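You operate a simulated robot arm through the tools that you are given. There is no shell and no other tool. Be economical: measure what you need, move in short steps, check, and stop when the job is done.

You run a simulated robot arm. Do the job below in one go: nothing can be reset, and whatever is moved stays where it is left.

Task
Gauge the burr on the hub, then stone it flat.
Fine: from 0.10 mm up the blue stone, under it the fine stone, oiled at the yellow tin; gauge and stone go back. Set down upright: red nick gauge.

Only the result counts: the job must be done as asked and must still hold three seconds after the hand-in. Knocking over, shifting, dropping, spilling or breaking anything else fails it.

Robot
A 7-joint arm with a two-finger parallel gripper on a trunk, on a base that drives. Base frame: it is fixed to the floor where the robot stands at the start and does not move with it; the origin is under the middle of the robot, x ahead of it, y to its left, z up. Units: m, degrees, N and s.
With the tool pointing down near the work surface it reaches from about 0.22 to 0.74 m from the robot's upright axis, wherever it stands. Its first joint turns from -166.0 to 166.0 degrees. Places, roughly: stone oil tin (8x8x2 cm) [0.5, -0.2, 0.8]. Payload 1.57 kg.
The TCP is the grasp point between the finger pads, 0.03 m short of the fingertips. In the tool frame z runs along the fingers and y along their closing line. The gripper opens to 0.11 m. The fingers are 0.024 m wide and 0.012 m thick; the gripper's body (0.048 by 0.112 m) begins 0.078 m behind the TCP.
Orientation is that of the tool frame in the base frame, as a unit quaternion [w, x, y, z]. With the fingers straight down and closing along the base's y, the tool's x points along the base's -x, its y along +y and its z along -z.

Tools
- The arm moves only by the tool play_rows. Its argument "plan" is a list of rows, each a list of 3 entries, a list of its own where there are three numbers: the shift along the tool's x, y, z in m, then the turn, a rotation vector about the tool's x, y, z in degrees, then the closure in counts, from 0 (fully open) to 255 (shut). In form: [[[dx, dy, dz], [wx, wy, wz], hand], ...]. A call has 1 to 8 rows; each row shifts and turns the commanded pose from where the row before left it, along the tool's axes as they then stand. Each row takes 0.2 s and may step no farther than 0.05 m and 8.6 degrees from the row before; otherwise, or with a gripper value out of range, the whole call is refused. Where a pose cannot be reached the arm comes as near as it can. A force on the tool above 50 N (or 10 N above the force at the start of the call, whichever is more), or a blocked arm, ends the call early, and 0.2 s more pass. The fingers move at their own pace (about 0.045 m/s each) and stop on an object; they squeeze with about 40 N. The grip force told is the motor's: it shows also when the fingers shut on nothing. Time passes only in rows, and 0.2 s behind the last, so rows that do not move let the fingers close. The reply holds the time, the measured pose of the TCP, the force on the tool along the base axes, the opening and the grip force, in the units named above and with some noise, with the torque about the TCP (base axes, N m) and any sound that the robot's microphone picked up.
- Cameras (640 x 400 px; columns grow to the right, rows downward): "scene" is now at [0.0246, 0.1794, 1.533]; the picture's right is [0.26, -0.97, 0.00], its down [-0.58, -0.16, -0.80] and it looks along [0.77, 0.21, -0.60] (base axes); focal length 270 px, centre (320, 200). "wrist" rides on the gripper at [0.07, 0.016, -0.141] in the tool frame; the picture's right is [-0.23, 0.97, 0.00], its down [-0.86, -0.20, -0.48] and it looks along [-0.47, -0.11, 0.88] (tool axes); focal length 222 px, centre (320, 200). There is no depth. A picture from a camera that has moved, and an enlarged one, comes with that camera's place and axes in the base frame and with its lens.
- capture(camera): a new picture of that camera. No time passes.
- lift_body(by): slides the trunk up (or, below 0, down) by that many m; the arm and the scene camera ride with it, the base frame stays. It gives what a move gives, with no picture.
- steer(legs): drives the robot by 1 to 6 legs, each [ahead, turn to the left] in m and degrees, along the robot's own axes; the way and the turn of a leg run together, so that a leg with both is an arc; at most 1.5 m and 180 degrees a leg. The arm and the cameras ride along, it lands a little off, and it stops where it bumps. It gives what a move gives.
- head_to(pan, tilt): turns the head with the scene camera to pan (to the left, within 155 degrees either way) and tilt (down, from -29 to 69), counted from straight ahead of the robot. It gives what a move gives.
- close_up(camera, box): a new picture of the part [left, top, right, bottom] of that camera's present view, enlarged. No time passes.
- close_job(): hands the job in; it is judged then, once.

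Work in short steps. Places have to be worked out from the pictures, the camera data and where the tool is seen: move nearer, look again, correct. Check each grasp and each placing, and mend what went wrong. You have 120 turns and 98 pictures in all, those below and enlarged ones among them. Open the gripper and draw the arm clear of the work before you hand the job in, unless the task says otherwise; then end with one line.

The tools are called as a command line: name --argument value ..., lists and objects as JSON in quotes. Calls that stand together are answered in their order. play_rows: Moves the arm, as the interface text tells. Its arguments: {"type":"object","properties":{"plan":{"type":"array","items":{"type":"array"}}},"required":["plan"]} The other tools are called the same way: lift_body (by) slides the trunk up or down; steer (legs) drives the base; head_to (pan, tilt) turns the head that bears the scene camera; capture (camera) takes a picture; close_up (camera, box) takes an enlarged picture of a part of a camera's view; close_job () hands the job in.

At the start:

```text
t: 0.0
ee_pos: [0.3279, 0.2431, 1.3028]
tcp_rot: [0.001, 0.0, 1.0, 0.0]
contact_force: [0.5, -1.2, 0.7]
wrist_torque: [-0.02, 0.0, -0.01]
opening: 0.11
grip_force: 0.0
trunk travel left (down, up): [-0.459, 0.131]
robot x, y, heading: [0.0013, 0.0011, 0.1]
head pan, tilt: [15.0, 37.1]
```

scene: 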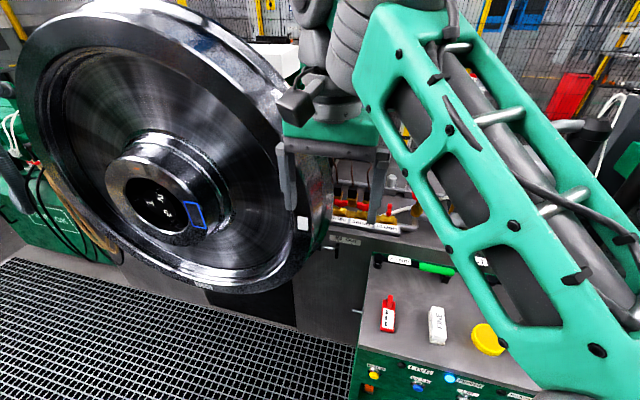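
wrist: 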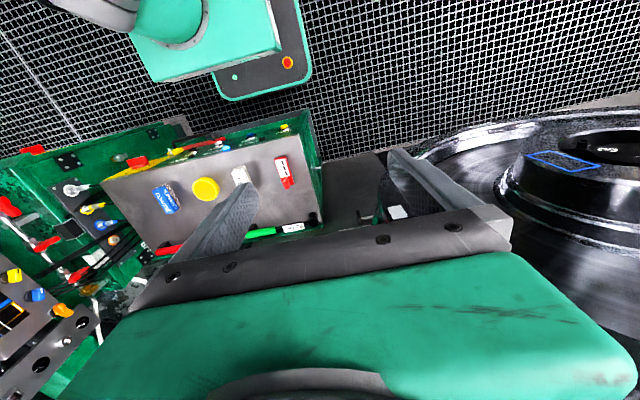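

The scene shows a wheel with a blue-marked area on its hub, and a console with a red gauge, white and blue stones and the yellow tin. I look closer at both.

close_up --camera "scene" --box '[340, 230, 560, 400]'

close_up --camera "scene" --box '[90, 120, 250, 250]'

close_up --camera "wrist" --box '[100, 120, 340, 270]'

```text
2.35 times, centred on (450, 315) of scene
camera zoom: at [0.0246, 0.1794, 1.533], right [0.26, -0.97, 0.0], down [-0.58, -0.16, -0.8], along [0.77, 0.21, -0.6], focal length 636 px, centre (14, -71)
```

zoom: 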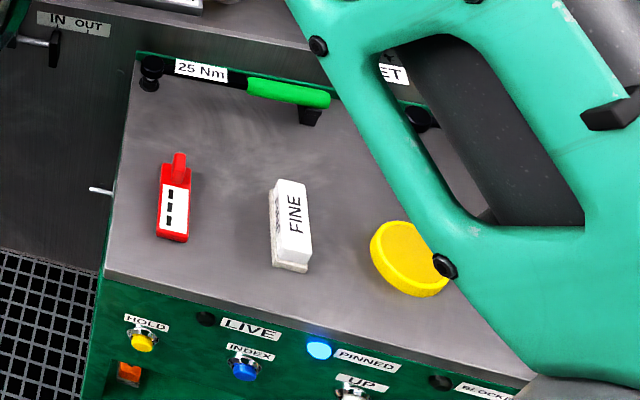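

```text
3.08 times, centred on (170, 185) of scene
camera zoom: at [0.0246, 0.1794, 1.533], right [0.26, -0.97, 0.0], down [-0.58, -0.16, -0.8], along [0.77, 0.21, -0.6], focal length 832 px, centre (782, 246)
```

zoom: 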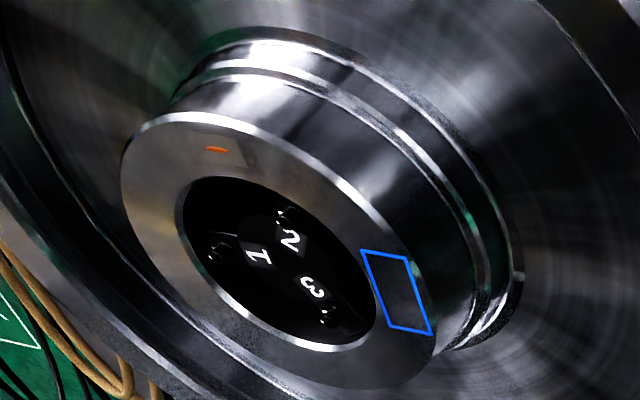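

```text
2.67 times, centred on (220, 195) of wrist
camera zoom: at [0.2577, 0.2579, 1.443], right [0.23, 0.97, 0.0], down [0.86, -0.2, 0.48], along [0.47, -0.11, -0.88], focal length 592 px, centre (587, 213)
```

zoom: 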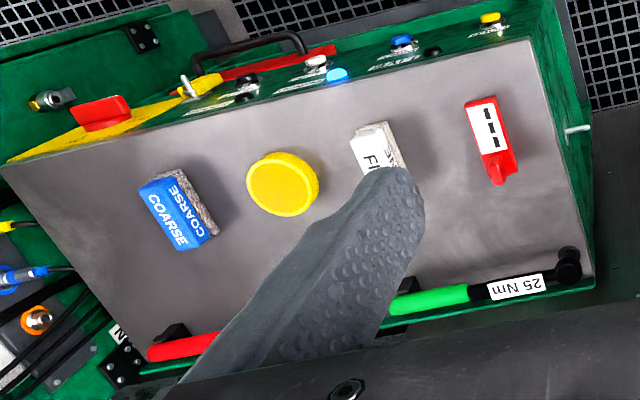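

I triangulate the blue patch to about (0.49, 0.66, 1.055). I need the hub face's orientation and the burr itself, so I look closer.

close_up --camera "wrist" --box '[480, 100, 640, 200]'

close_up --camera "scene" --box '[170, 180, 234, 240]'

head_to --pan 50 --tilt 30

capture --camera "scene"

```text
4.00 times, centred on (560, 150) of wrist
camera zoom: at [0.2577, 0.2579, 1.443], right [0.23, 0.97, 0.0], down [0.86, -0.2, 0.48], along [0.47, -0.11, -0.88], focal length 888 px, centre (-640, 400)
```

zoom: 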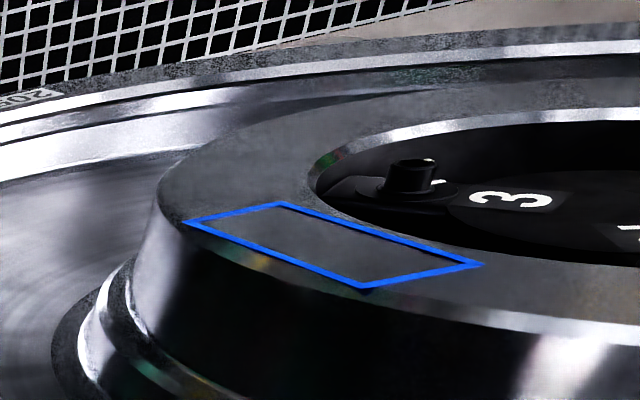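

```text
6.67 times, centred on (202, 210) of scene
camera zoom: at [0.0246, 0.1794, 1.533], right [0.26, -0.97, 0.0], down [-0.58, -0.16, -0.8], along [0.77, 0.21, -0.6], focal length 1802 px, centre (1107, 133)
```

zoom: 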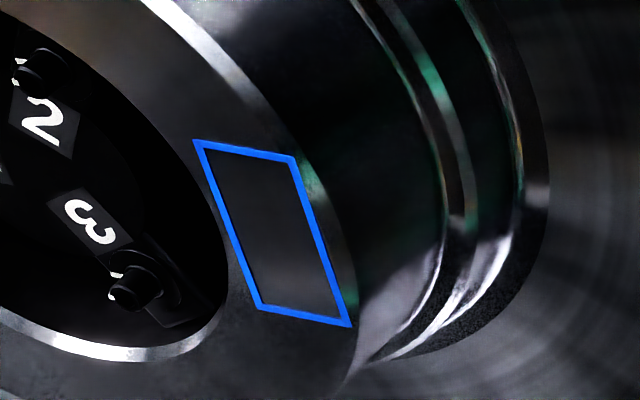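

```text
t: 1.0
ee_pos: [0.3274, 0.2428, 1.3033]
tcp_rot: [0.0, 0.0, 1.0, 0.001]
contact_force: [1.0, 0.3, 0.0]
wrist_torque: [0.0, 0.01, 0.01]
opening: 0.11
grip_force: 0.0
trunk travel left (down, up): [-0.459, 0.131]
robot x, y, heading: [-0.0009, 0.0046, -0.2]
head pan, tilt: [50.0, 30.0]
```

```text
90 pictures are left
camera scene: at [-0.0011, 0.2262, 1.544], right [0.77, -0.64, 0.0], down [-0.32, -0.38, -0.87], along [0.56, 0.66, -0.5], focal length 270 px, centre (320, 200)
```

scene: 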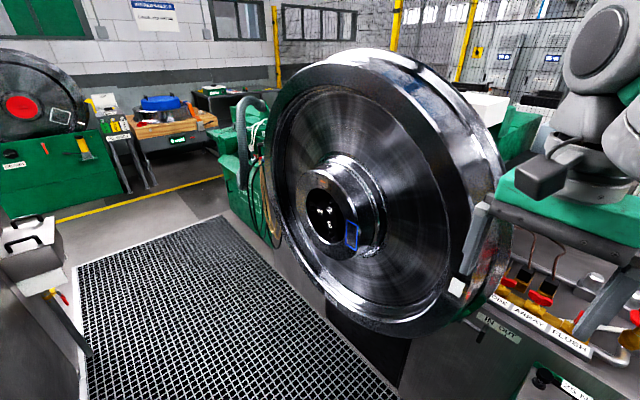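

The patch corners triangulate to a vertical hub face at x≈0.50, with y 0.653–0.701 and z 0.98–1.08, facing the robot. Next I bring the wrist camera closer to the console to study the gauge and stones.

play_rows --plan '[[[-0.01, -0.04, 0.03], [0, 0, 0], 0], [[-0.01, -0.04, 0.03], [0, 0, 0], 0], [[-0.01, -0.04, 0.03], [0, 0, 0], 0], [[-0.01, -0.03, 0.03], [0, 0, 0], 0], [[0, 0, 0.04], [0, 0, 0], 0], [[0, 0, 0.04], [0, 0, 0], 0]]'

head_to --pan 0 --tilt 50

capture --camera "wrist"

capture --camera "scene"

```text
refused: row 1 steps farther than a row can; nothing moved
```

```text
t: 2.2
ee_pos: [0.3271, 0.2424, 1.3022]
tcp_rot: [0.0, 0.0, 1.0, 0.0]
contact_force: [0.3, -0.7, 0.1]
wrist_torque: [0.02, -0.03, 0.0]
opening: 0.1103
grip_force: 0.2
trunk travel left (down, up): [-0.459, 0.131]
robot x, y, heading: [0.0025, -0.0002, -0.1]
head pan, tilt: [0.0, 50.0]
```

```text
89 pictures are left
camera wrist: at [0.2577, 0.2579, 1.443], right [0.23, 0.97, 0.0], down [0.86, -0.2, 0.48], along [0.47, -0.11, -0.88], focal length 222 px, centre (320, 200)
```

wrist: 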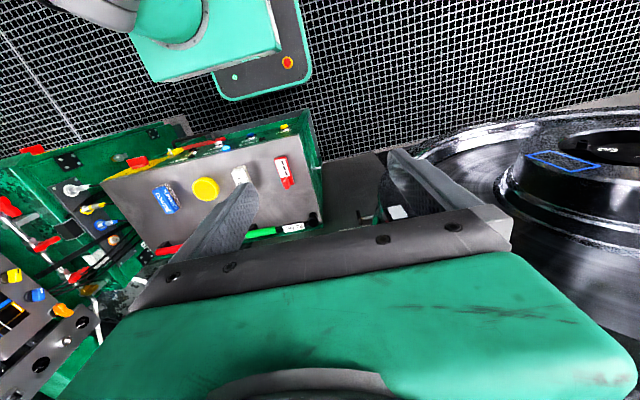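

```text
88 pictures are left
camera scene: at [0.0177, 0.157, 1.5145], right [0.0, -1.0, 0.0], down [-0.77, 0.0, -0.64], along [0.64, 0.0, -0.77], focal length 270 px, centre (320, 200)
```

scene: 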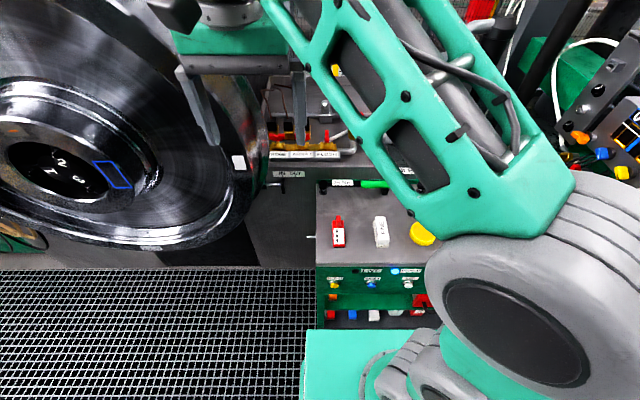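

The step was over the limit; I redo the approach with smaller steps.

play_rows --plan '[[[0.0, -0.04, 0.025], [0, 0, 0], 0], [[0.0, -0.04, 0.025], [0, 0, 0], 0], [[0, -0.03, 0.035], [0, 0, 0], 0], [[0, 0, 0.045], [0, 0, 0], 0], [[0, 0, 0.045], [0, 0, 0], 0], [[0, 0, 0.045], [0, 0, 0], 0]]'

capture --camera "wrist"

```text
t: 3.6
ee_pos: [0.3277, 0.1344, 1.0829]
tcp_rot: [0.0, 0.0, 1.0, 0.0]
contact_force: [0.3, 0.1, 0.0]
wrist_torque: [-0.01, -0.03, 0.01]
opening: 0.11
grip_force: 0.0
trunk travel left (down, up): [-0.459, 0.131]
robot x, y, heading: [0.0004, -0.0016, 0.1]
head pan, tilt: [0.0, 50.0]
```

```text
87 pictures are left
camera wrist: at [0.2576, 0.1482, 1.2232], right [0.23, 0.97, 0.0], down [0.85, -0.2, 0.48], along [0.47, -0.11, -0.88], focal length 222 px, centre (320, 200)
```

wrist: 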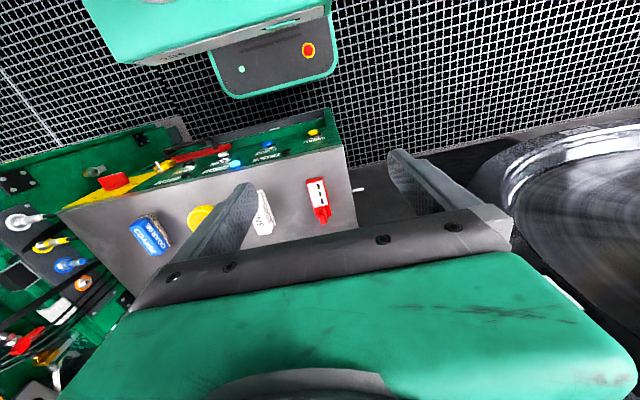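

close_up --camera "wrist" --box '[120, 140, 360, 270]'

close_up --camera "scene" --box '[310, 170, 450, 300]'

```text
2.67 times, centred on (240, 205) of wrist
camera zoom: at [0.2576, 0.1482, 1.2232], right [0.23, 0.97, 0.0], down [0.85, -0.2, 0.48], along [0.47, -0.11, -0.88], focal length 592 px, centre (533, 187)
```

zoom: 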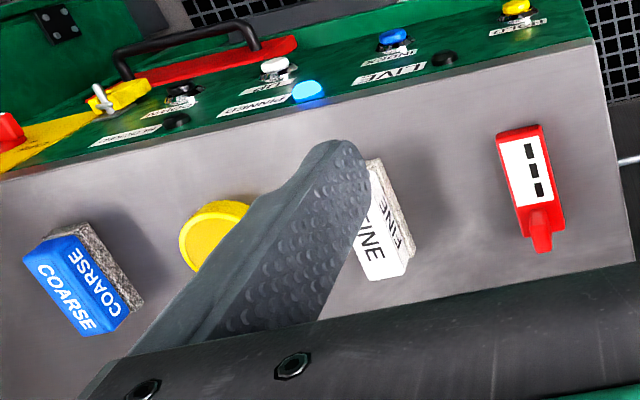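

```text
3.08 times, centred on (380, 235) of scene
camera zoom: at [0.0177, 0.1569, 1.5145], right [0.0, -1.0, 0.0], down [-0.77, 0.0, -0.64], along [0.64, 0.0, -0.77], focal length 832 px, centre (135, 92)
```

zoom: 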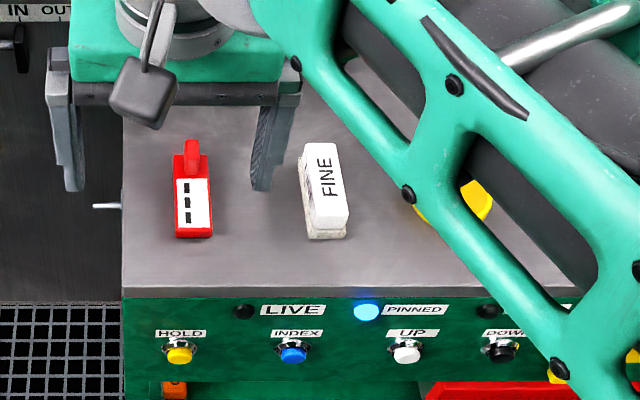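

The gauge lies screen-up (three dashes) with its nose toward +x, at about y=0.098 and x 0.43–0.54. I move above it for an accurate look before grasping.

play_rows --plan '[[[-0.035, -0.009, 0.02], [0, 0, 0], 0], [[-0.035, -0.009, 0.02], [0, 0, 0], 0], [[-0.035, -0.009, 0.02], [0, 0, 0], 0], [[-0.035, -0.009, 0.02], [0, 0, 0], 0], [[0, 0, 0.035], [0, 0, 0], 0], [[0, 0, 0.035], [0, 0, 0], 0]]'

capture --camera "wrist"

capture --camera "scene"

```text
t: 5.0
ee_pos: [0.4668, 0.0967, 0.9323]
tcp_rot: [0.0, 0.0, 1.0, 0.0]
contact_force: [0.7, -0.1, 0.0]
wrist_torque: [0.0, -0.03, 0.01]
opening: 0.11
grip_force: 0.0
trunk travel left (down, up): [-0.459, 0.131]
robot x, y, heading: [-0.0013, -0.0009, -0.0]
head pan, tilt: [0.0, 50.0]
```

```text
84 pictures are left
camera wrist: at [0.3969, 0.112, 1.0727], right [0.23, 0.97, 0.0], down [0.85, -0.2, 0.48], along [0.47, -0.11, -0.88], focal length 222 px, centre (320, 200)
```

wrist: 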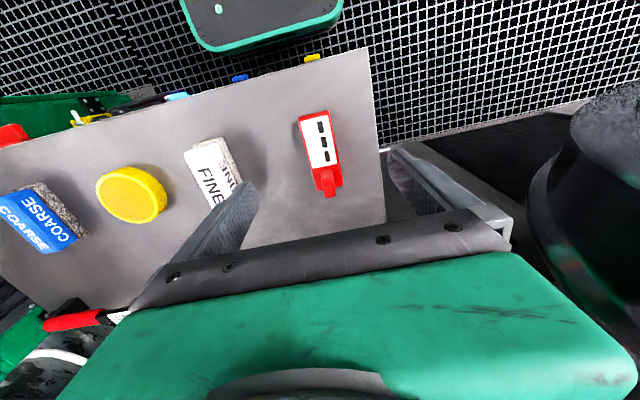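

```text
83 pictures are left
camera scene: at [0.0176, 0.1569, 1.5145], right [0.0, -1.0, 0.0], down [-0.77, 0.0, -0.64], along [0.64, 0.0, -0.77], focal length 270 px, centre (320, 200)
```

scene: 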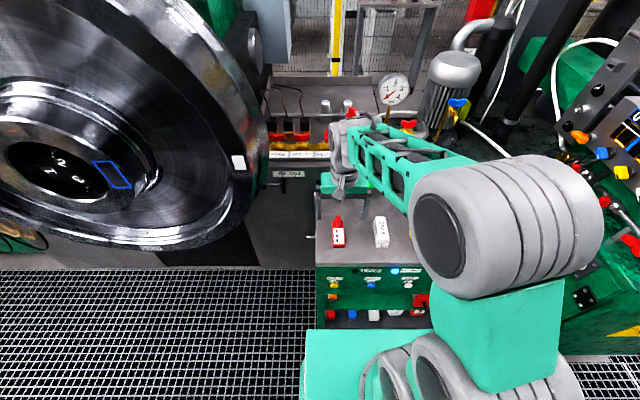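

Close-ups of the gauge and of the stones and tin from here.

close_up --camera "wrist" --box '[270, 90, 370, 210]'

close_up --camera "wrist" --box '[0, 120, 260, 270]'

```text
3.33 times, centred on (320, 150) of wrist
camera zoom: at [0.3969, 0.112, 1.0727], right [0.23, 0.97, 0.0], down [0.85, -0.2, 0.48], along [0.47, -0.11, -0.88], focal length 740 px, centre (320, 367)
```

zoom: 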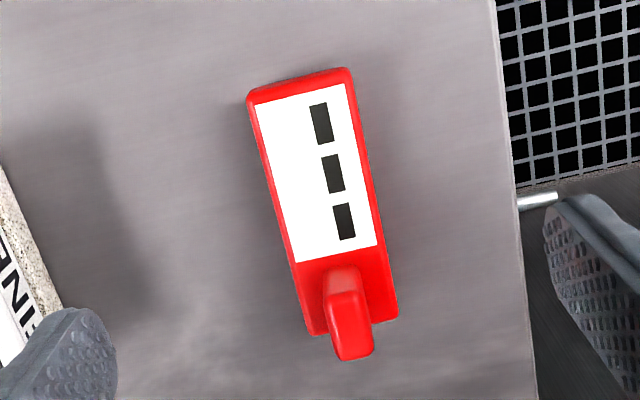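

```text
2.46 times, centred on (130, 195) of wrist
camera zoom: at [0.3969, 0.112, 1.0727], right [0.23, 0.97, 0.0], down [0.85, -0.2, 0.48], along [0.47, -0.11, -0.88], focal length 547 px, centre (788, 212)
```

zoom: 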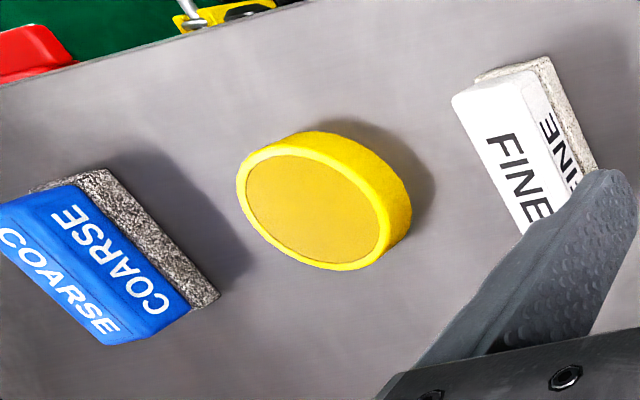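

The gauge body spans x 0.428–0.52 with its top at z≈0.822, a raised nose on the +x end and yaw about 0. I descend over it with open fingers.

play_rows --plan '[[[0, 0, 0.03], [0, 0, 0], 0], [[0, 0, 0.03], [0, 0, 0], 0], [[0, 0, 0.03], [0, 0, 0], 0], [[0, 0, 0.0], [0, 0, 0], 0]]'

capture --camera "wrist"

close_up --camera "scene" --box '[310, 170, 450, 270]'

```text
t: 6.0
ee_pos: [0.4656, 0.0978, 0.8418]
tcp_rot: [0.0, 0.0, 1.0, 0.0]
contact_force: [0.5, -0.2, -0.5]
wrist_torque: [0.0, -0.01, 0.04]
opening: 0.1099
grip_force: 0.1
trunk travel left (down, up): [-0.459, 0.131]
robot x, y, heading: [0.0002, 0.0035, -0.1]
head pan, tilt: [0.0, 50.0]
```

```text
80 pictures are left
camera wrist: at [0.397, 0.1127, 0.9827], right [0.23, 0.97, 0.0], down [0.86, -0.2, 0.48], along [0.47, -0.11, -0.88], focal length 222 px, centre (320, 200)
```

wrist: 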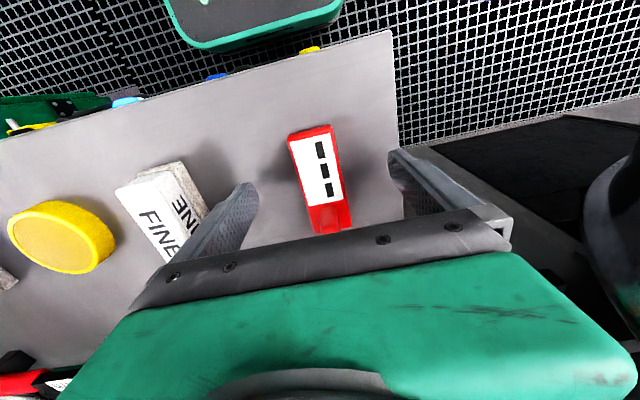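

```text
4.00 times, centred on (380, 220) of scene
camera zoom: at [0.0179, 0.1569, 1.5145], right [0.0, -1.0, 0.0], down [-0.77, 0.0, -0.64], along [0.64, 0.0, -0.77], focal length 1082 px, centre (80, 120)
```

zoom: 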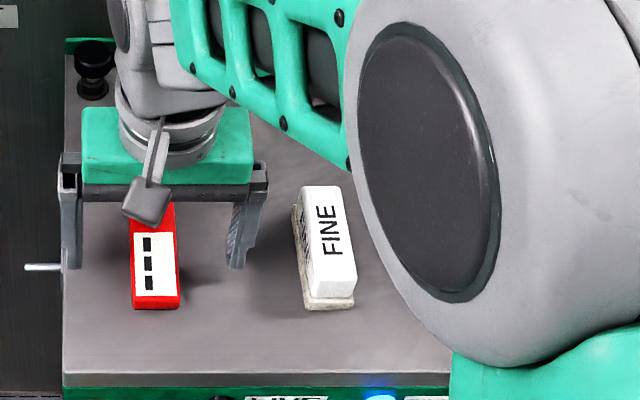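

The console top is at z≈0.798, so the fingertips are about 14 mm above it. I go down 8 mm and close on the gauge.

play_rows --plan '[[[0, 0, 0.008], [0, 0, 0], 0], [[0, 0, 0], [0, 0, 0], 0], [[0, 0, 0], [0, 0, 0], 255], [[0, 0, 0], [0, 0, 0], 255], [[0, 0, 0], [0, 0, 0], 255], [[0, 0, 0], [0, 0, 0], 255], [[0, 0, 0], [0, 0, 0], 255], [[0, 0, 0], [0, 0, 0], 255]]'

capture --camera "wrist"

```text
t: 7.8
ee_pos: [0.4671, 0.0977, 0.8346]
tcp_rot: [0.0, 0.0, 1.0, 0.0]
contact_force: [0.9, 0.1, 0.4]
wrist_torque: [0.02, 0.01, 0.03]
opening: 0.0357
grip_force: 28.7
trunk travel left (down, up): [-0.459, 0.131]
robot x, y, heading: [0.0013, 0.0025, -0.1]
head pan, tilt: [0.0, 50.0]
```

```text
78 pictures are left
camera wrist: at [0.397, 0.1123, 0.975], right [0.23, 0.97, 0.0], down [0.86, -0.2, 0.48], along [0.47, -0.11, -0.88], focal length 222 px, centre (320, 200)
```

wrist: 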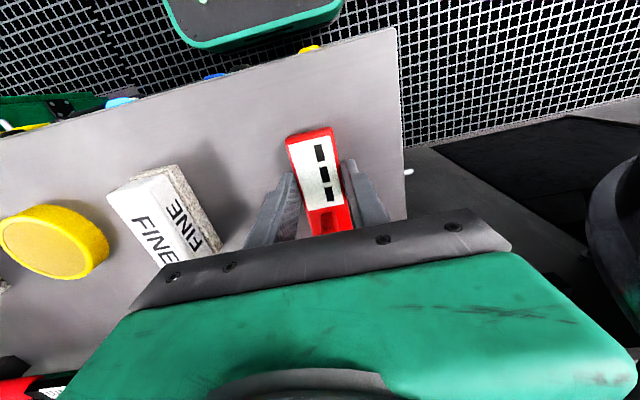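

The gauge is held (35.7 mm opening). I note the rest pose TCP (0.467, 0.098, 0.8346), lift it, and take a look.

play_rows --plan '[[[0, 0, -0.03], [0, 0, 0], 255], [[0, 0, -0.045], [0, 0, 0], 255], [[0, 0, -0.045], [0, 0, 0], 255], [[0.02, 0, -0.045], [0, 0, 0], 255], [[0.02, 0, -0.045], [0, 0, 0], 255], [[0.03, 0, -0.035], [0, 0, 0], 255], [[0.03, 0, -0.02], [0, 0, 0], 255]]'

head_to --pan 20 --tilt 35

capture --camera "scene"

```text
t: 9.4
ee_pos: [0.3665, 0.0975, 1.0983]
tcp_rot: [-0.001, 0.0, 1.0, 0.0]
contact_force: [0.7, 0.6, -1.3]
wrist_torque: [-0.04, 0.04, -0.03]
opening: 0.0352
grip_force: 40.0
trunk travel left (down, up): [-0.459, 0.131]
robot x, y, heading: [0.0028, 0.0035, -0.2]
head pan, tilt: [0.0, 50.0]
```

```text
t: 10.2
ee_pos: [0.3667, 0.0972, 1.0984]
tcp_rot: [0.0, 0.0, 1.0, 0.0]
contact_force: [-0.4, -0.6, -1.3]
wrist_torque: [0.0, 0.02, -0.02]
opening: 0.0348
grip_force: 39.9
trunk travel left (down, up): [-0.459, 0.131]
robot x, y, heading: [0.0033, 0.0015, 0.2]
head pan, tilt: [20.0, 35.0]
```

```text
77 pictures are left
camera scene: at [0.0235, 0.1869, 1.5362], right [0.34, -0.94, 0.0], down [-0.54, -0.2, -0.82], along [0.77, 0.28, -0.57], focal length 270 px, centre (320, 200)
```

scene: 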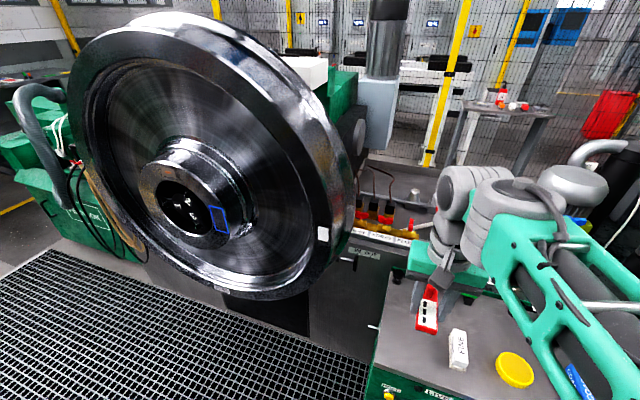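

The patch is about 0.79 m from the robot axis; I first test whether the arm reaches it directly by moving sideways, clear of the wheel at x≈0.36.

play_rows --plan '[[[0, 0.049, 0], [0, 0, 0], 255], [[0, 0.049, 0], [0, 0, 0], 255], [[0, 0.049, 0], [0, 0, 0], 255], [[0, 0.049, 0], [0, 0, 0], 255], [[0, 0.049, 0], [0, 0, 0], 255], [[0, 0.049, 0], [0, 0, 0], 255], [[0, 0.049, 0], [0, 0, 0], 255], [[0, 0.049, 0], [0, 0, 0], 255]]'

play_rows --plan '[[[0.02, 0.045, 0], [0, 0, 0], 255], [[0.01, 0.048, 0], [0, 0, 0], 255], [[0, 0.049, 0], [0, 0, 0], 255], [[0, 0.04, 0], [0, 0, 0], 255], [[0, 0, 0], [0, 0, 0], 255]]'

capture --camera "wrist"

capture --camera "scene"

```text
t: 12.0
ee_pos: [0.367, 0.4885, 1.0977]
tcp_rot: [0.001, 0.0, 1.0, 0.0]
contact_force: [-1.0, 0.2, -1.5]
wrist_torque: [0.0, 0.03, -0.02]
opening: 0.0352
grip_force: 40.2
trunk travel left (down, up): [-0.459, 0.131]
robot x, y, heading: [0.0008, 0.0006, 0.1]
head pan, tilt: [20.0, 35.0]
```

```text
t: 13.2
ee_pos: [0.3254, 0.5712, 1.0856]
tcp_rot: [0.0, 0.001, 1.0, -0.001]
contact_force: [0.7, 0.5, -1.3]
wrist_torque: [0.0, 0.04, 0.01]
opening: 0.0352
grip_force: 40.0
out of reach, approached as far as the arm can: row 2, 3, 4
trunk travel left (down, up): [-0.459, 0.131]
robot x, y, heading: [-0.0001, 0.0057, -0.0]
head pan, tilt: [20.0, 35.0]
```

```text
76 pictures are left
camera wrist: at [0.2555, 0.5865, 1.2248], right [0.23, 0.97, 0.0], down [0.86, -0.2, 0.48], along [0.47, -0.11, -0.88], focal length 222 px, centre (320, 200)
```

wrist: 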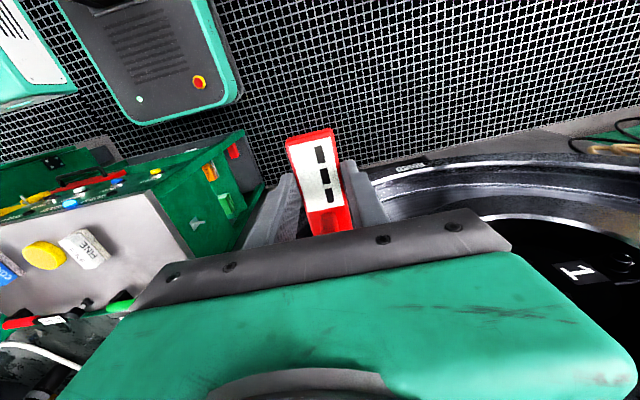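

```text
75 pictures are left
camera scene: at [0.0234, 0.1878, 1.5361], right [0.34, -0.94, 0.0], down [-0.54, -0.2, -0.82], along [0.77, 0.28, -0.57], focal length 270 px, centre (320, 200)
```

scene: 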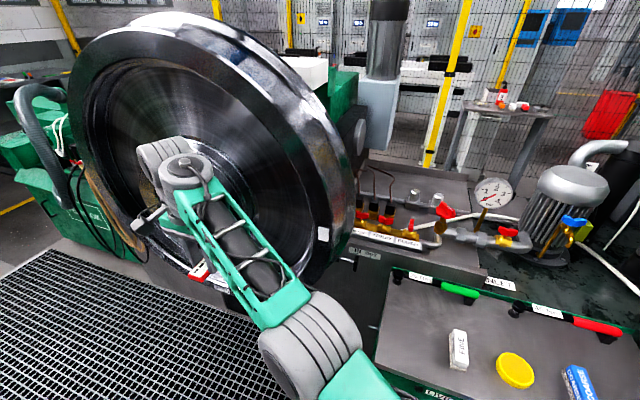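

Reach ends at about 0.66 m from the axis here, so I'll stand further left, near (0, 0.3), where both the hub and the console are reachable. I bring the arm in first and check the floor around.

play_rows --plan '[[[0.0, -0.049, 0], [0, 0, 0], 255], [[0.0, -0.049, 0], [0, 0, 0], 255], [[0, -0.049, 0], [0, 0, 0], 255], [[0, -0.049, 0], [0, 0, 0], 255], [[0, -0.049, 0], [0, 0, 0], 255], [[0, -0.049, 0], [0, 0, 0], 255], [[0, -0.049, 0], [0, 0, 0], 255]]'

head_to --pan 110 --tilt 40

capture --camera "scene"

head_to --pan -40 --tilt 60

capture --camera "scene"

```text
t: 14.8
ee_pos: [0.3239, 0.2263, 1.0842]
tcp_rot: [0.0, 0.0, 1.0, 0.0]
contact_force: [-0.2, -0.2, -1.8]
wrist_torque: [0.01, 0.02, 0.01]
opening: 0.0353
grip_force: 40.0
trunk travel left (down, up): [-0.459, 0.131]
robot x, y, heading: [0.0013, -0.0015, -0.1]
head pan, tilt: [20.0, 35.0]
```

```text
t: 16.5
ee_pos: [0.3248, 0.2273, 1.0846]
tcp_rot: [0.0, 0.0, 1.0, -0.001]
contact_force: [0.8, -0.4, -1.8]
wrist_torque: [-0.01, -0.01, 0.0]
opening: 0.0351
grip_force: 39.9
trunk travel left (down, up): [-0.459, 0.131]
robot x, y, heading: [0.0034, 0.0026, -0.0]
head pan, tilt: [110.0, 40.0]
```

```text
74 pictures are left
camera scene: at [-0.0883, 0.2369, 1.5286], right [0.94, 0.34, 0.0], down [0.22, -0.6, -0.77], along [-0.26, 0.72, -0.64], focal length 270 px, centre (320, 200)
```

scene: 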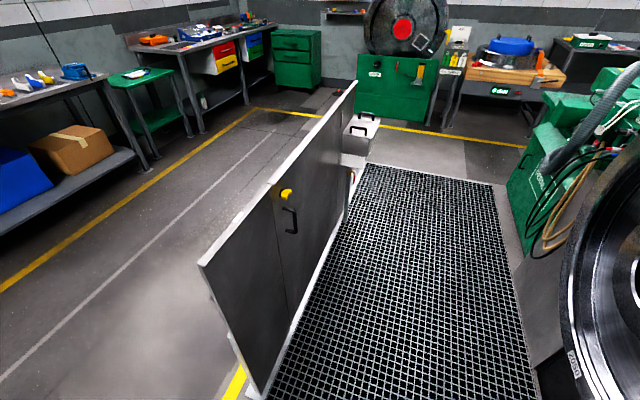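

```text
t: 18.8
ee_pos: [0.3258, 0.2267, 1.0845]
tcp_rot: [0.001, 0.0, 1.0, -0.001]
contact_force: [0.5, 0.1, -1.0]
wrist_torque: [0.01, 0.0, -0.02]
opening: 0.035
grip_force: 40.6
trunk travel left (down, up): [-0.459, 0.131]
robot x, y, heading: [-0.0012, -0.001, -0.1]
head pan, tilt: [-40.0, 60.0]
```

```text
73 pictures are left
camera scene: at [-0.0082, 0.1141, 1.5019], right [-0.64, -0.77, 0.0], down [-0.66, 0.56, -0.5], along [0.38, -0.32, -0.87], focal length 270 px, centre (320, 200)
```

scene: 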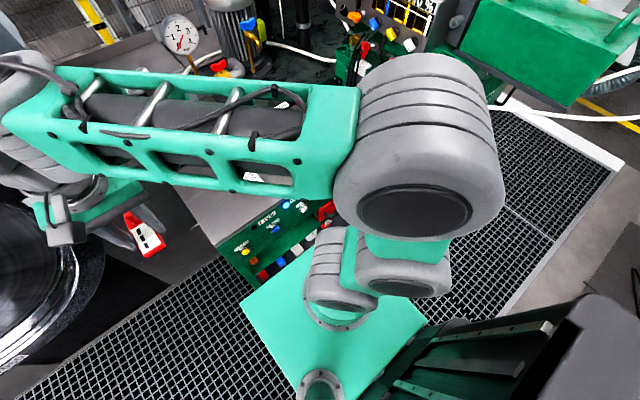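

The base (half-length ≈0.27 m) can turn between the console front (x≈0.38) and the panel (x≈-0.47, y>0.55). I back off a bit, turn left, drive 0.3 m, turn back and go ahead again.

steer --legs '[[-0.06, 0], [0, 90], [0.3, 0], [0, -90]]'

head_to --pan 10 --tilt 40

capture --camera "scene"

capture --camera "wrist"

```text
t: 29.1
ee_pos: [0.2631, 0.5245, 1.0843]
tcp_rot: [-0.001, 0.001, 1.0, 0.0]
contact_force: [0.7, 0.4, -1.5]
wrist_torque: [0.0, 0.05, 0.01]
opening: 0.0351
grip_force: 39.8
trunk travel left (down, up): [-0.459, 0.131]
robot x, y, heading: [-0.0661, 0.3006, -0.4]
head pan, tilt: [-40.0, 60.0]
```

```text
t: 30.3
ee_pos: [0.2629, 0.5241, 1.085]
tcp_rot: [0.0, 0.002, 1.0, 0.0]
contact_force: [-0.7, -0.1, -0.9]
wrist_torque: [-0.02, 0.04, -0.01]
opening: 0.0352
grip_force: 40.2
trunk travel left (down, up): [-0.459, 0.131]
robot x, y, heading: [-0.0616, 0.3032, 0.1]
head pan, tilt: [10.0, 40.0]
```

```text
72 pictures are left
camera scene: at [-0.037, 0.4702, 1.5286], right [0.17, -0.99, 0.0], down [-0.63, -0.11, -0.77], along [0.75, 0.13, -0.64], focal length 270 px, centre (320, 200)
```

scene: 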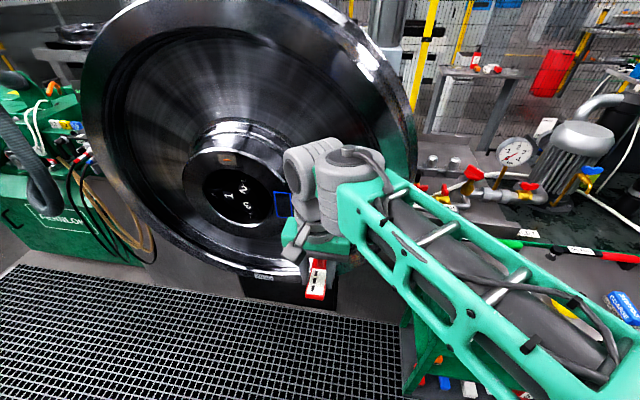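

```text
71 pictures are left
camera wrist: at [0.1935, 0.5397, 1.2254], right [0.23, 0.97, 0.0], down [0.85, -0.2, 0.48], along [0.47, -0.11, -0.88], focal length 222 px, centre (320, 200)
```

wrist: 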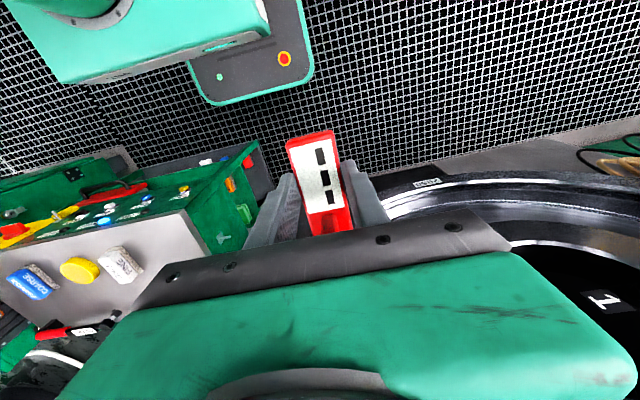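

I'm standing at (-0.06, 0.30) and the gauge is still held. I zoom on the gauge and the patch to get the nose tip offset and look for the burr.

close_up --camera "scene" --box '[260, 180, 360, 310]'

close_up --camera "wrist" --box '[270, 110, 380, 250]'

```text
3.08 times, centred on (310, 245) of scene
camera zoom: at [-0.037, 0.4702, 1.5286], right [0.17, -0.99, 0.0], down [-0.63, -0.11, -0.77], along [0.75, 0.13, -0.64], focal length 832 px, centre (351, 62)
```

zoom: 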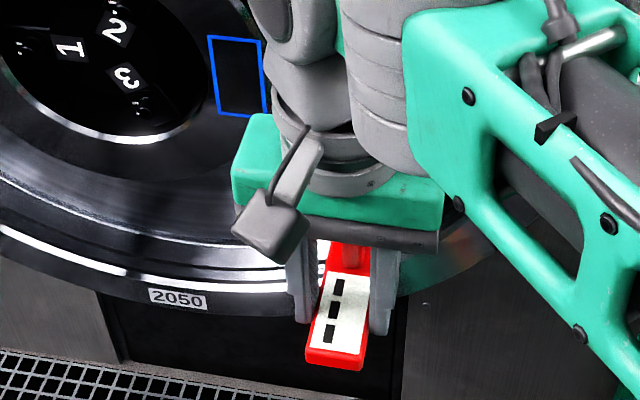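

```text
2.86 times, centred on (325, 180) of wrist
camera zoom: at [0.1935, 0.5397, 1.2254], right [0.23, 0.97, 0.0], down [0.85, -0.2, 0.48], along [0.47, -0.11, -0.88], focal length 635 px, centre (306, 257)
```

zoom: 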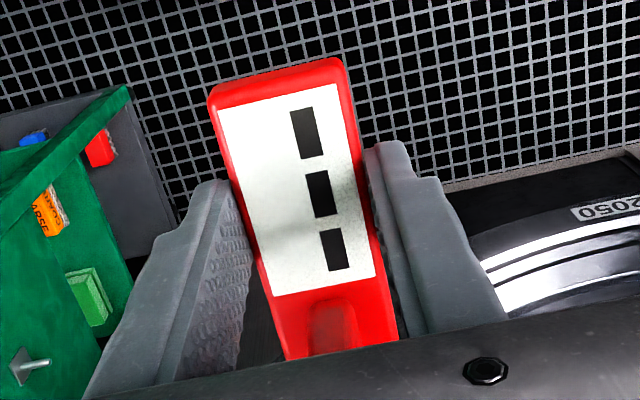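

I move the gauge to a stand-off in front of the patch (TCP 0.38, 0.68, 1.03), leaving about 6 cm between nose and face.

play_rows --plan '[[[0, 0.045, 0.01], [0, 0, 0], 255], [[0, 0.045, 0.01], [0, 0, 0], 255], [[-0.02, 0.036, 0.01], [0, 0, 0], 255], [[-0.03, 0.03, 0.01], [0, 0, 0], 255], [[-0.03, 0, 0.015], [0, 0, 0], 255], [[-0.035, 0, 0], [0, 0, 0], 255]]'

head_to --pan 25 --tilt 40

capture --camera "scene"

capture --camera "wrist"

```text
t: 31.7
ee_pos: [0.3796, 0.6808, 1.0288]
tcp_rot: [0.0, 0.001, 1.0, -0.001]
contact_force: [-1.6, 0.3, -1.7]
wrist_torque: [0.01, 0.01, 0.04]
opening: 0.0351
grip_force: 40.3
trunk travel left (down, up): [-0.459, 0.131]
robot x, y, heading: [-0.059, 0.3013, -0.2]
head pan, tilt: [10.0, 40.0]
```

```text
t: 32.5
ee_pos: [0.3796, 0.679, 1.0295]
tcp_rot: [0.0, 0.002, 1.0, 0.001]
contact_force: [0.5, -0.4, -0.9]
wrist_torque: [0.01, 0.05, 0.02]
opening: 0.0352
grip_force: 40.6
trunk travel left (down, up): [-0.459, 0.131]
robot x, y, heading: [-0.063, 0.2966, 0.1]
head pan, tilt: [25.0, 40.0]
```

```text
68 pictures are left
camera scene: at [-0.0435, 0.4915, 1.5286], right [0.42, -0.91, 0.0], down [-0.58, -0.27, -0.77], along [0.7, 0.32, -0.64], focal length 270 px, centre (320, 200)
```

scene: 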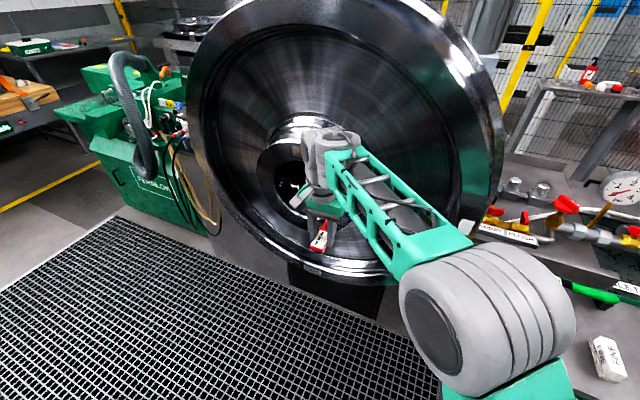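

```text
67 pictures are left
camera wrist: at [0.309, 0.6945, 1.1702], right [0.23, 0.97, 0.0], down [0.85, -0.2, 0.48], along [0.47, -0.11, -0.88], focal length 222 px, centre (320, 200)
```

wrist: 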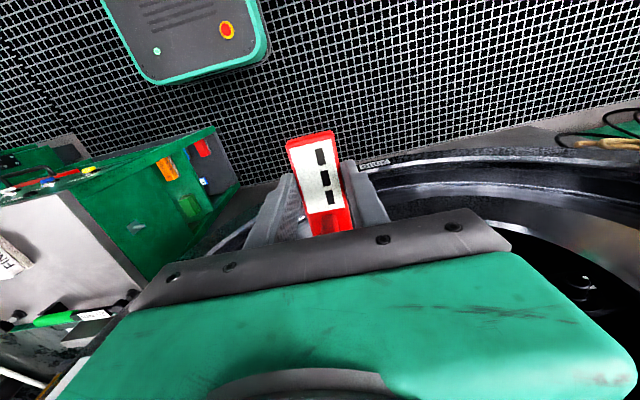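

Clear so far. I advance to x≈0.41 and then creep.

play_rows --plan '[[[-0.03, 0, 0], [0, 0, 0], 255], [[-0.01, 0, 0], [0, 0, 0], 255], [[-0.005, 0, 0], [0, 0, 0], 255]]'

close_up --camera "scene" --box '[250, 130, 380, 270]'

```text
t: 33.3
ee_pos: [0.4247, 0.6794, 1.0304]
tcp_rot: [-0.001, 0.001, 1.0, 0.0]
contact_force: [0.5, -0.4, -1.8]
wrist_torque: [-0.03, 0.04, 0.02]
opening: 0.0356
grip_force: 39.8
trunk travel left (down, up): [-0.459, 0.131]
robot x, y, heading: [-0.0632, 0.301, -0.2]
head pan, tilt: [25.0, 40.0]
```

```text
2.86 times, centred on (315, 200) of scene
camera zoom: at [-0.0436, 0.4916, 1.5286], right [0.42, -0.91, 0.0], down [-0.58, -0.27, -0.77], along [0.7, 0.32, -0.64], focal length 772 px, centre (334, 200)
```

zoom: 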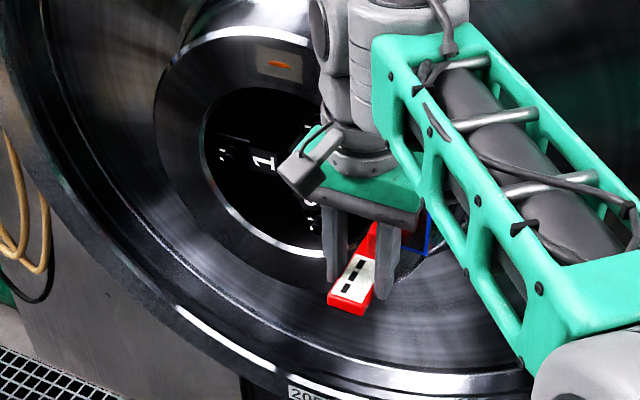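

There's also an orange mark on a square on the hub; I need to look closer at it before touching anything.

close_up --camera "scene" --box '[284, 134, 324, 164]'

close_up --camera "scene" --box '[270, 190, 350, 250]'

```text
13.33 times, centred on (304, 149) of scene
camera zoom: at [-0.0436, 0.4916, 1.5286], right [0.42, -0.91, 0.0], down [-0.58, -0.27, -0.77], along [0.7, 0.32, -0.64], focal length 3605 px, centre (533, 880)
```

zoom: 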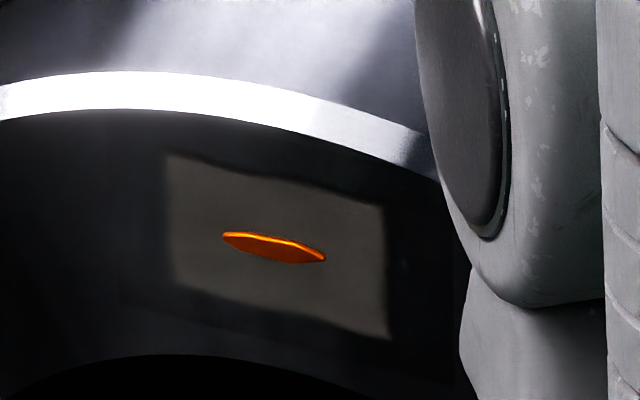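

```text
6.67 times, centred on (310, 220) of scene
camera zoom: at [-0.0436, 0.4916, 1.5286], right [0.42, -0.91, 0.0], down [-0.58, -0.27, -0.77], along [0.7, 0.32, -0.64], focal length 1802 px, centre (387, 67)
```

zoom: 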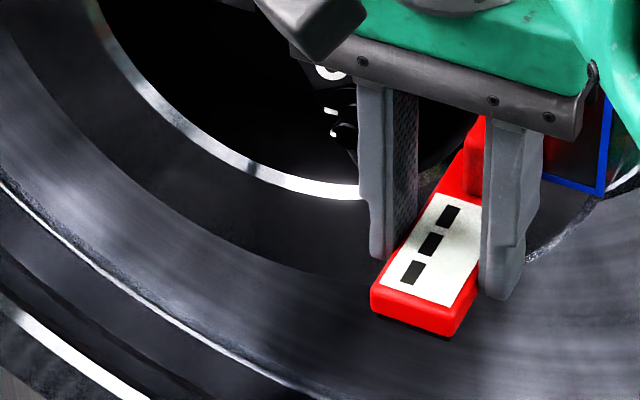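

The orange lozenge on the dull square is evidently the burr; the blue frame is something else, so I keep off it. I retreat, then measure the burr with two camera heights using the trunk.

play_rows --plan '[[[0.045, 0, 0], [0, 0, 0], 255], [[0.045, 0, 0], [0, 0, 0], 255], [[0, -0.045, 0], [0, 0, 0], 255], [[0, -0.045, 0], [0, 0, 0], 255], [[0, -0.045, 0], [0, 0, 0], 255], [[0, -0.045, 0], [0, 0, 0], 255]]'

capture --camera "scene"

lift_body --by -0.3

head_to --pan 25 --tilt 15

capture --camera "scene"

```text
t: 34.7
ee_pos: [0.3331, 0.5005, 1.031]
tcp_rot: [0.001, 0.002, 1.0, 0.0]
contact_force: [1.1, -0.2, -0.5]
wrist_torque: [0.01, 0.0, 0.02]
opening: 0.0354
grip_force: 39.5
trunk travel left (down, up): [-0.459, 0.131]
robot x, y, heading: [-0.0633, 0.2982, -0.3]
head pan, tilt: [25.0, 40.0]
```

```text
63 pictures are left
camera scene: at [-0.0436, 0.4913, 1.5287], right [0.42, -0.91, 0.0], down [-0.58, -0.27, -0.77], along [0.7, 0.32, -0.64], focal length 270 px, centre (320, 200)
```

scene: 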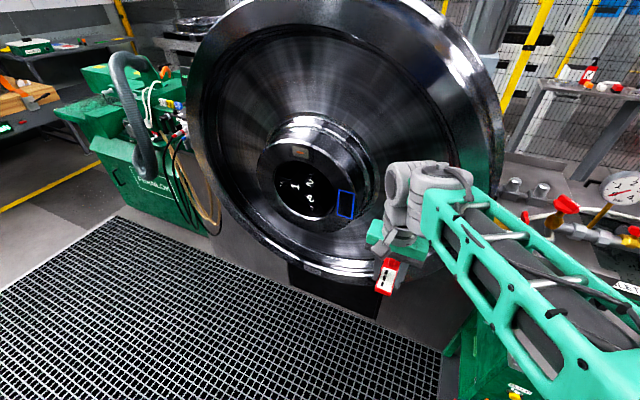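

```text
t: 37.7
ee_pos: [0.3337, 0.5019, 0.7291]
tcp_rot: [0.0, 0.002, 1.0, 0.0]
contact_force: [-0.1, -0.4, -0.1]
wrist_torque: [0.01, -0.01, -0.03]
opening: 0.035
grip_force: 40.0
trunk travel left (down, up): [-0.159, 0.431]
robot x, y, heading: [-0.0608, 0.298, -0.4]
head pan, tilt: [25.0, 40.0]
```

```text
t: 38.5
ee_pos: [0.3333, 0.5004, 0.729]
tcp_rot: [0.0, 0.001, 1.0, -0.001]
contact_force: [-0.1, -0.4, -1.6]
wrist_torque: [0.0, 0.04, 0.01]
opening: 0.0355
grip_force: 40.0
trunk travel left (down, up): [-0.159, 0.431]
robot x, y, heading: [-0.0646, 0.3015, -0.2]
head pan, tilt: [25.0, 15.0]
```

```text
62 pictures are left
camera scene: at [-0.0359, 0.495, 1.2681], right [0.42, -0.91, 0.0], down [-0.24, -0.11, -0.97], along [0.88, 0.41, -0.26], focal length 270 px, centre (320, 200)
```

scene: 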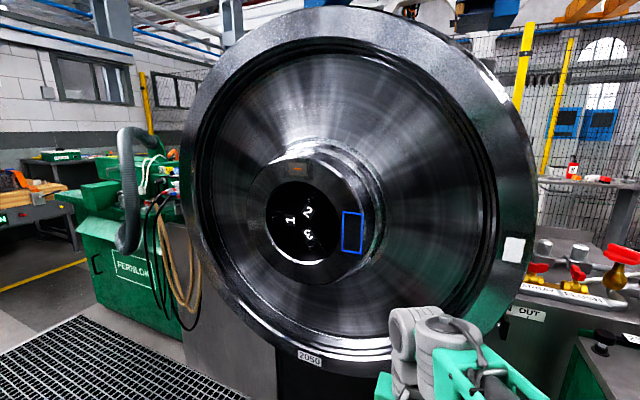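

close_up --camera "scene" --box '[250, 140, 390, 270]'

close_up --camera "scene" --box '[280, 155, 320, 185]'

```text
3.08 times, centred on (320, 205) of scene
camera zoom: at [-0.0359, 0.495, 1.2681], right [0.42, -0.91, 0.0], down [-0.24, -0.11, -0.97], along [0.88, 0.41, -0.26], focal length 832 px, centre (320, 185)
```

zoom: 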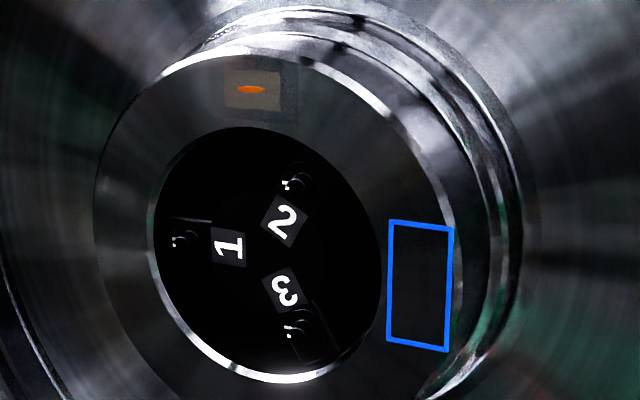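

```text
13.33 times, centred on (300, 170) of scene
camera zoom: at [-0.0359, 0.495, 1.2681], right [0.42, -0.91, 0.0], down [-0.24, -0.11, -0.97], along [0.88, 0.41, -0.26], focal length 3605 px, centre (587, 600)
```

zoom: 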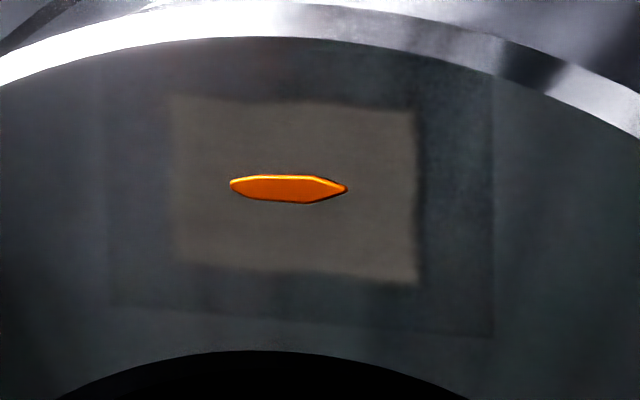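

Two heights agree: burr at about (0.484, 0.792, 1.178). That's at the edge of reach, so I raise the trunk to +0.1, pull the arm in, and drive ahead 0.1 m.

lift_body --by 0.4

play_rows --plan '[[[0.03, 0, 0], [0, 0, 0], 255], [[0.04, 0, 0], [0, 0, 0], 255], [[0.03, 0, 0], [0, 0, 0], 255]]'

steer --legs '[[0.1, 0]]'

head_to --pan 25 --tilt 35

```text
t: 42.4
ee_pos: [0.3332, 0.5009, 1.1299]
tcp_rot: [0.0, 0.001, 1.0, 0.0]
contact_force: [-0.1, 0.0, -1.8]
wrist_torque: [-0.02, -0.01, -0.02]
opening: 0.0352
grip_force: 40.0
trunk travel left (down, up): [-0.559, 0.031]
robot x, y, heading: [-0.0591, 0.2984, -0.2]
head pan, tilt: [25.0, 15.0]
```

```text
t: 43.2
ee_pos: [0.2323, 0.5013, 1.1302]
tcp_rot: [0.0, 0.001, 1.0, 0.001]
contact_force: [-0.1, -0.3, -0.6]
wrist_torque: [-0.02, 0.03, 0.0]
opening: 0.0351
grip_force: 40.0
trunk travel left (down, up): [-0.559, 0.031]
robot x, y, heading: [-0.0627, 0.298, 0.0]
head pan, tilt: [25.0, 15.0]
```

```text
t: 44.3
ee_pos: [0.3348, 0.501, 1.1299]
tcp_rot: [0.0, 0.002, 1.0, 0.0]
contact_force: [0.3, -0.7, -1.2]
wrist_torque: [-0.01, 0.04, -0.01]
opening: 0.0351
grip_force: 40.2
trunk travel left (down, up): [-0.559, 0.031]
robot x, y, heading: [0.0399, 0.2943, -0.1]
head pan, tilt: [25.0, 15.0]
```

```text
t: 45.2
ee_pos: [0.3327, 0.5002, 1.1301]
tcp_rot: [0.0, 0.001, 1.0, 0.0]
contact_force: [-0.5, -0.3, -1.8]
wrist_torque: [-0.01, 0.04, -0.02]
opening: 0.0353
grip_force: 40.0
trunk travel left (down, up): [-0.559, 0.031]
robot x, y, heading: [0.0384, 0.2989, -0.5]
head pan, tilt: [25.0, 35.0]
```

Now I move to the stand-off in front of the burr: (0.36, 0.795, 1.18).

play_rows --plan '[[[0, 0.042, -0.0072], [0, 0, 0], 255], [[0, 0.042, -0.0072], [0, 0, 0], 255], [[0, 0.042, -0.0072], [0, 0, 0], 255], [[0, 0.042, -0.0072], [0, 0, 0], 255], [[0, 0.042, -0.0072], [0, 0, 0], 255], [[0, 0.042, -0.0072], [0, 0, 0], 255], [[0, 0.042, -0.0072], [0, 0, 0], 255], [[-0.03, 0, 0], [0, 0, 0], 255]]'

capture --camera "scene"

```text
t: 47.0
ee_pos: [0.3646, 0.7959, 1.1802]
tcp_rot: [0.0, 0.001, 1.0, 0.0]
contact_force: [0.3, 0.0, -1.2]
wrist_torque: [-0.02, 0.02, 0.0]
opening: 0.0351
grip_force: 40.1
trunk travel left (down, up): [-0.559, 0.031]
robot x, y, heading: [0.0368, 0.2992, -0.0]
head pan, tilt: [25.0, 35.0]
```

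```text
59 pictures are left
camera scene: at [0.0606, 0.4926, 1.6362], right [0.42, -0.91, 0.0], down [-0.52, -0.24, -0.82], along [0.74, 0.34, -0.57], focal length 270 px, centre (320, 200)
```

scene: 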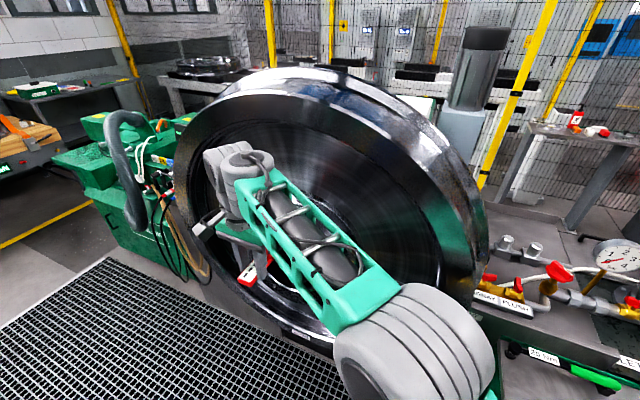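

Reached. I advance to x≈0.415 and then creep in 3 mm steps until contact, watching the gauge's display.

play_rows --plan '[[[-0.03, 0, 0], [0, 0, 0], 255], [[-0.02, 0, 0], [0, 0, 0], 255], [[-0.003, 0, 0], [0, 0, 0], 255], [[-0.003, 0, 0], [0, 0, 0], 255], [[0, 0, 0], [0, 0, 0], 255]]'

close_up --camera "wrist" --box '[240, 110, 400, 250]'

```text
t: 48.2
ee_pos: [0.4214, 0.7946, 1.1801]
tcp_rot: [0.0, 0.001, 1.0, 0.001]
contact_force: [0.6, 0.2, -0.5]
wrist_torque: [-0.02, 0.03, -0.04]
opening: 0.0352
grip_force: 40.1
trunk travel left (down, up): [-0.559, 0.031]
robot x, y, heading: [0.0377, 0.3012, -0.0]
head pan, tilt: [25.0, 35.0]
```

```text
2.86 times, centred on (320, 180) of wrist
camera zoom: at [0.3514, 0.8101, 1.3208], right [0.23, 0.97, 0.0], down [0.85, -0.2, 0.48], along [0.47, -0.11, -0.88], focal length 635 px, centre (320, 257)
```

zoom: 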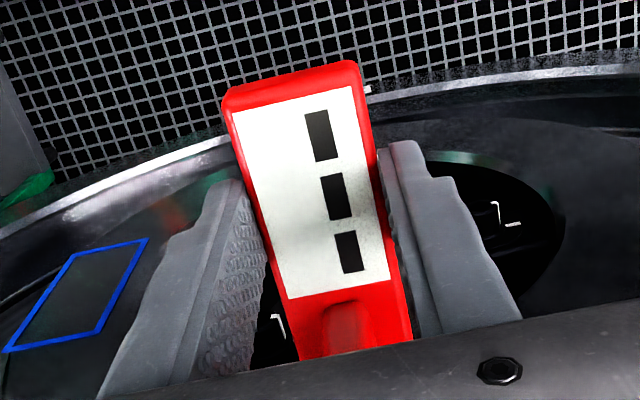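

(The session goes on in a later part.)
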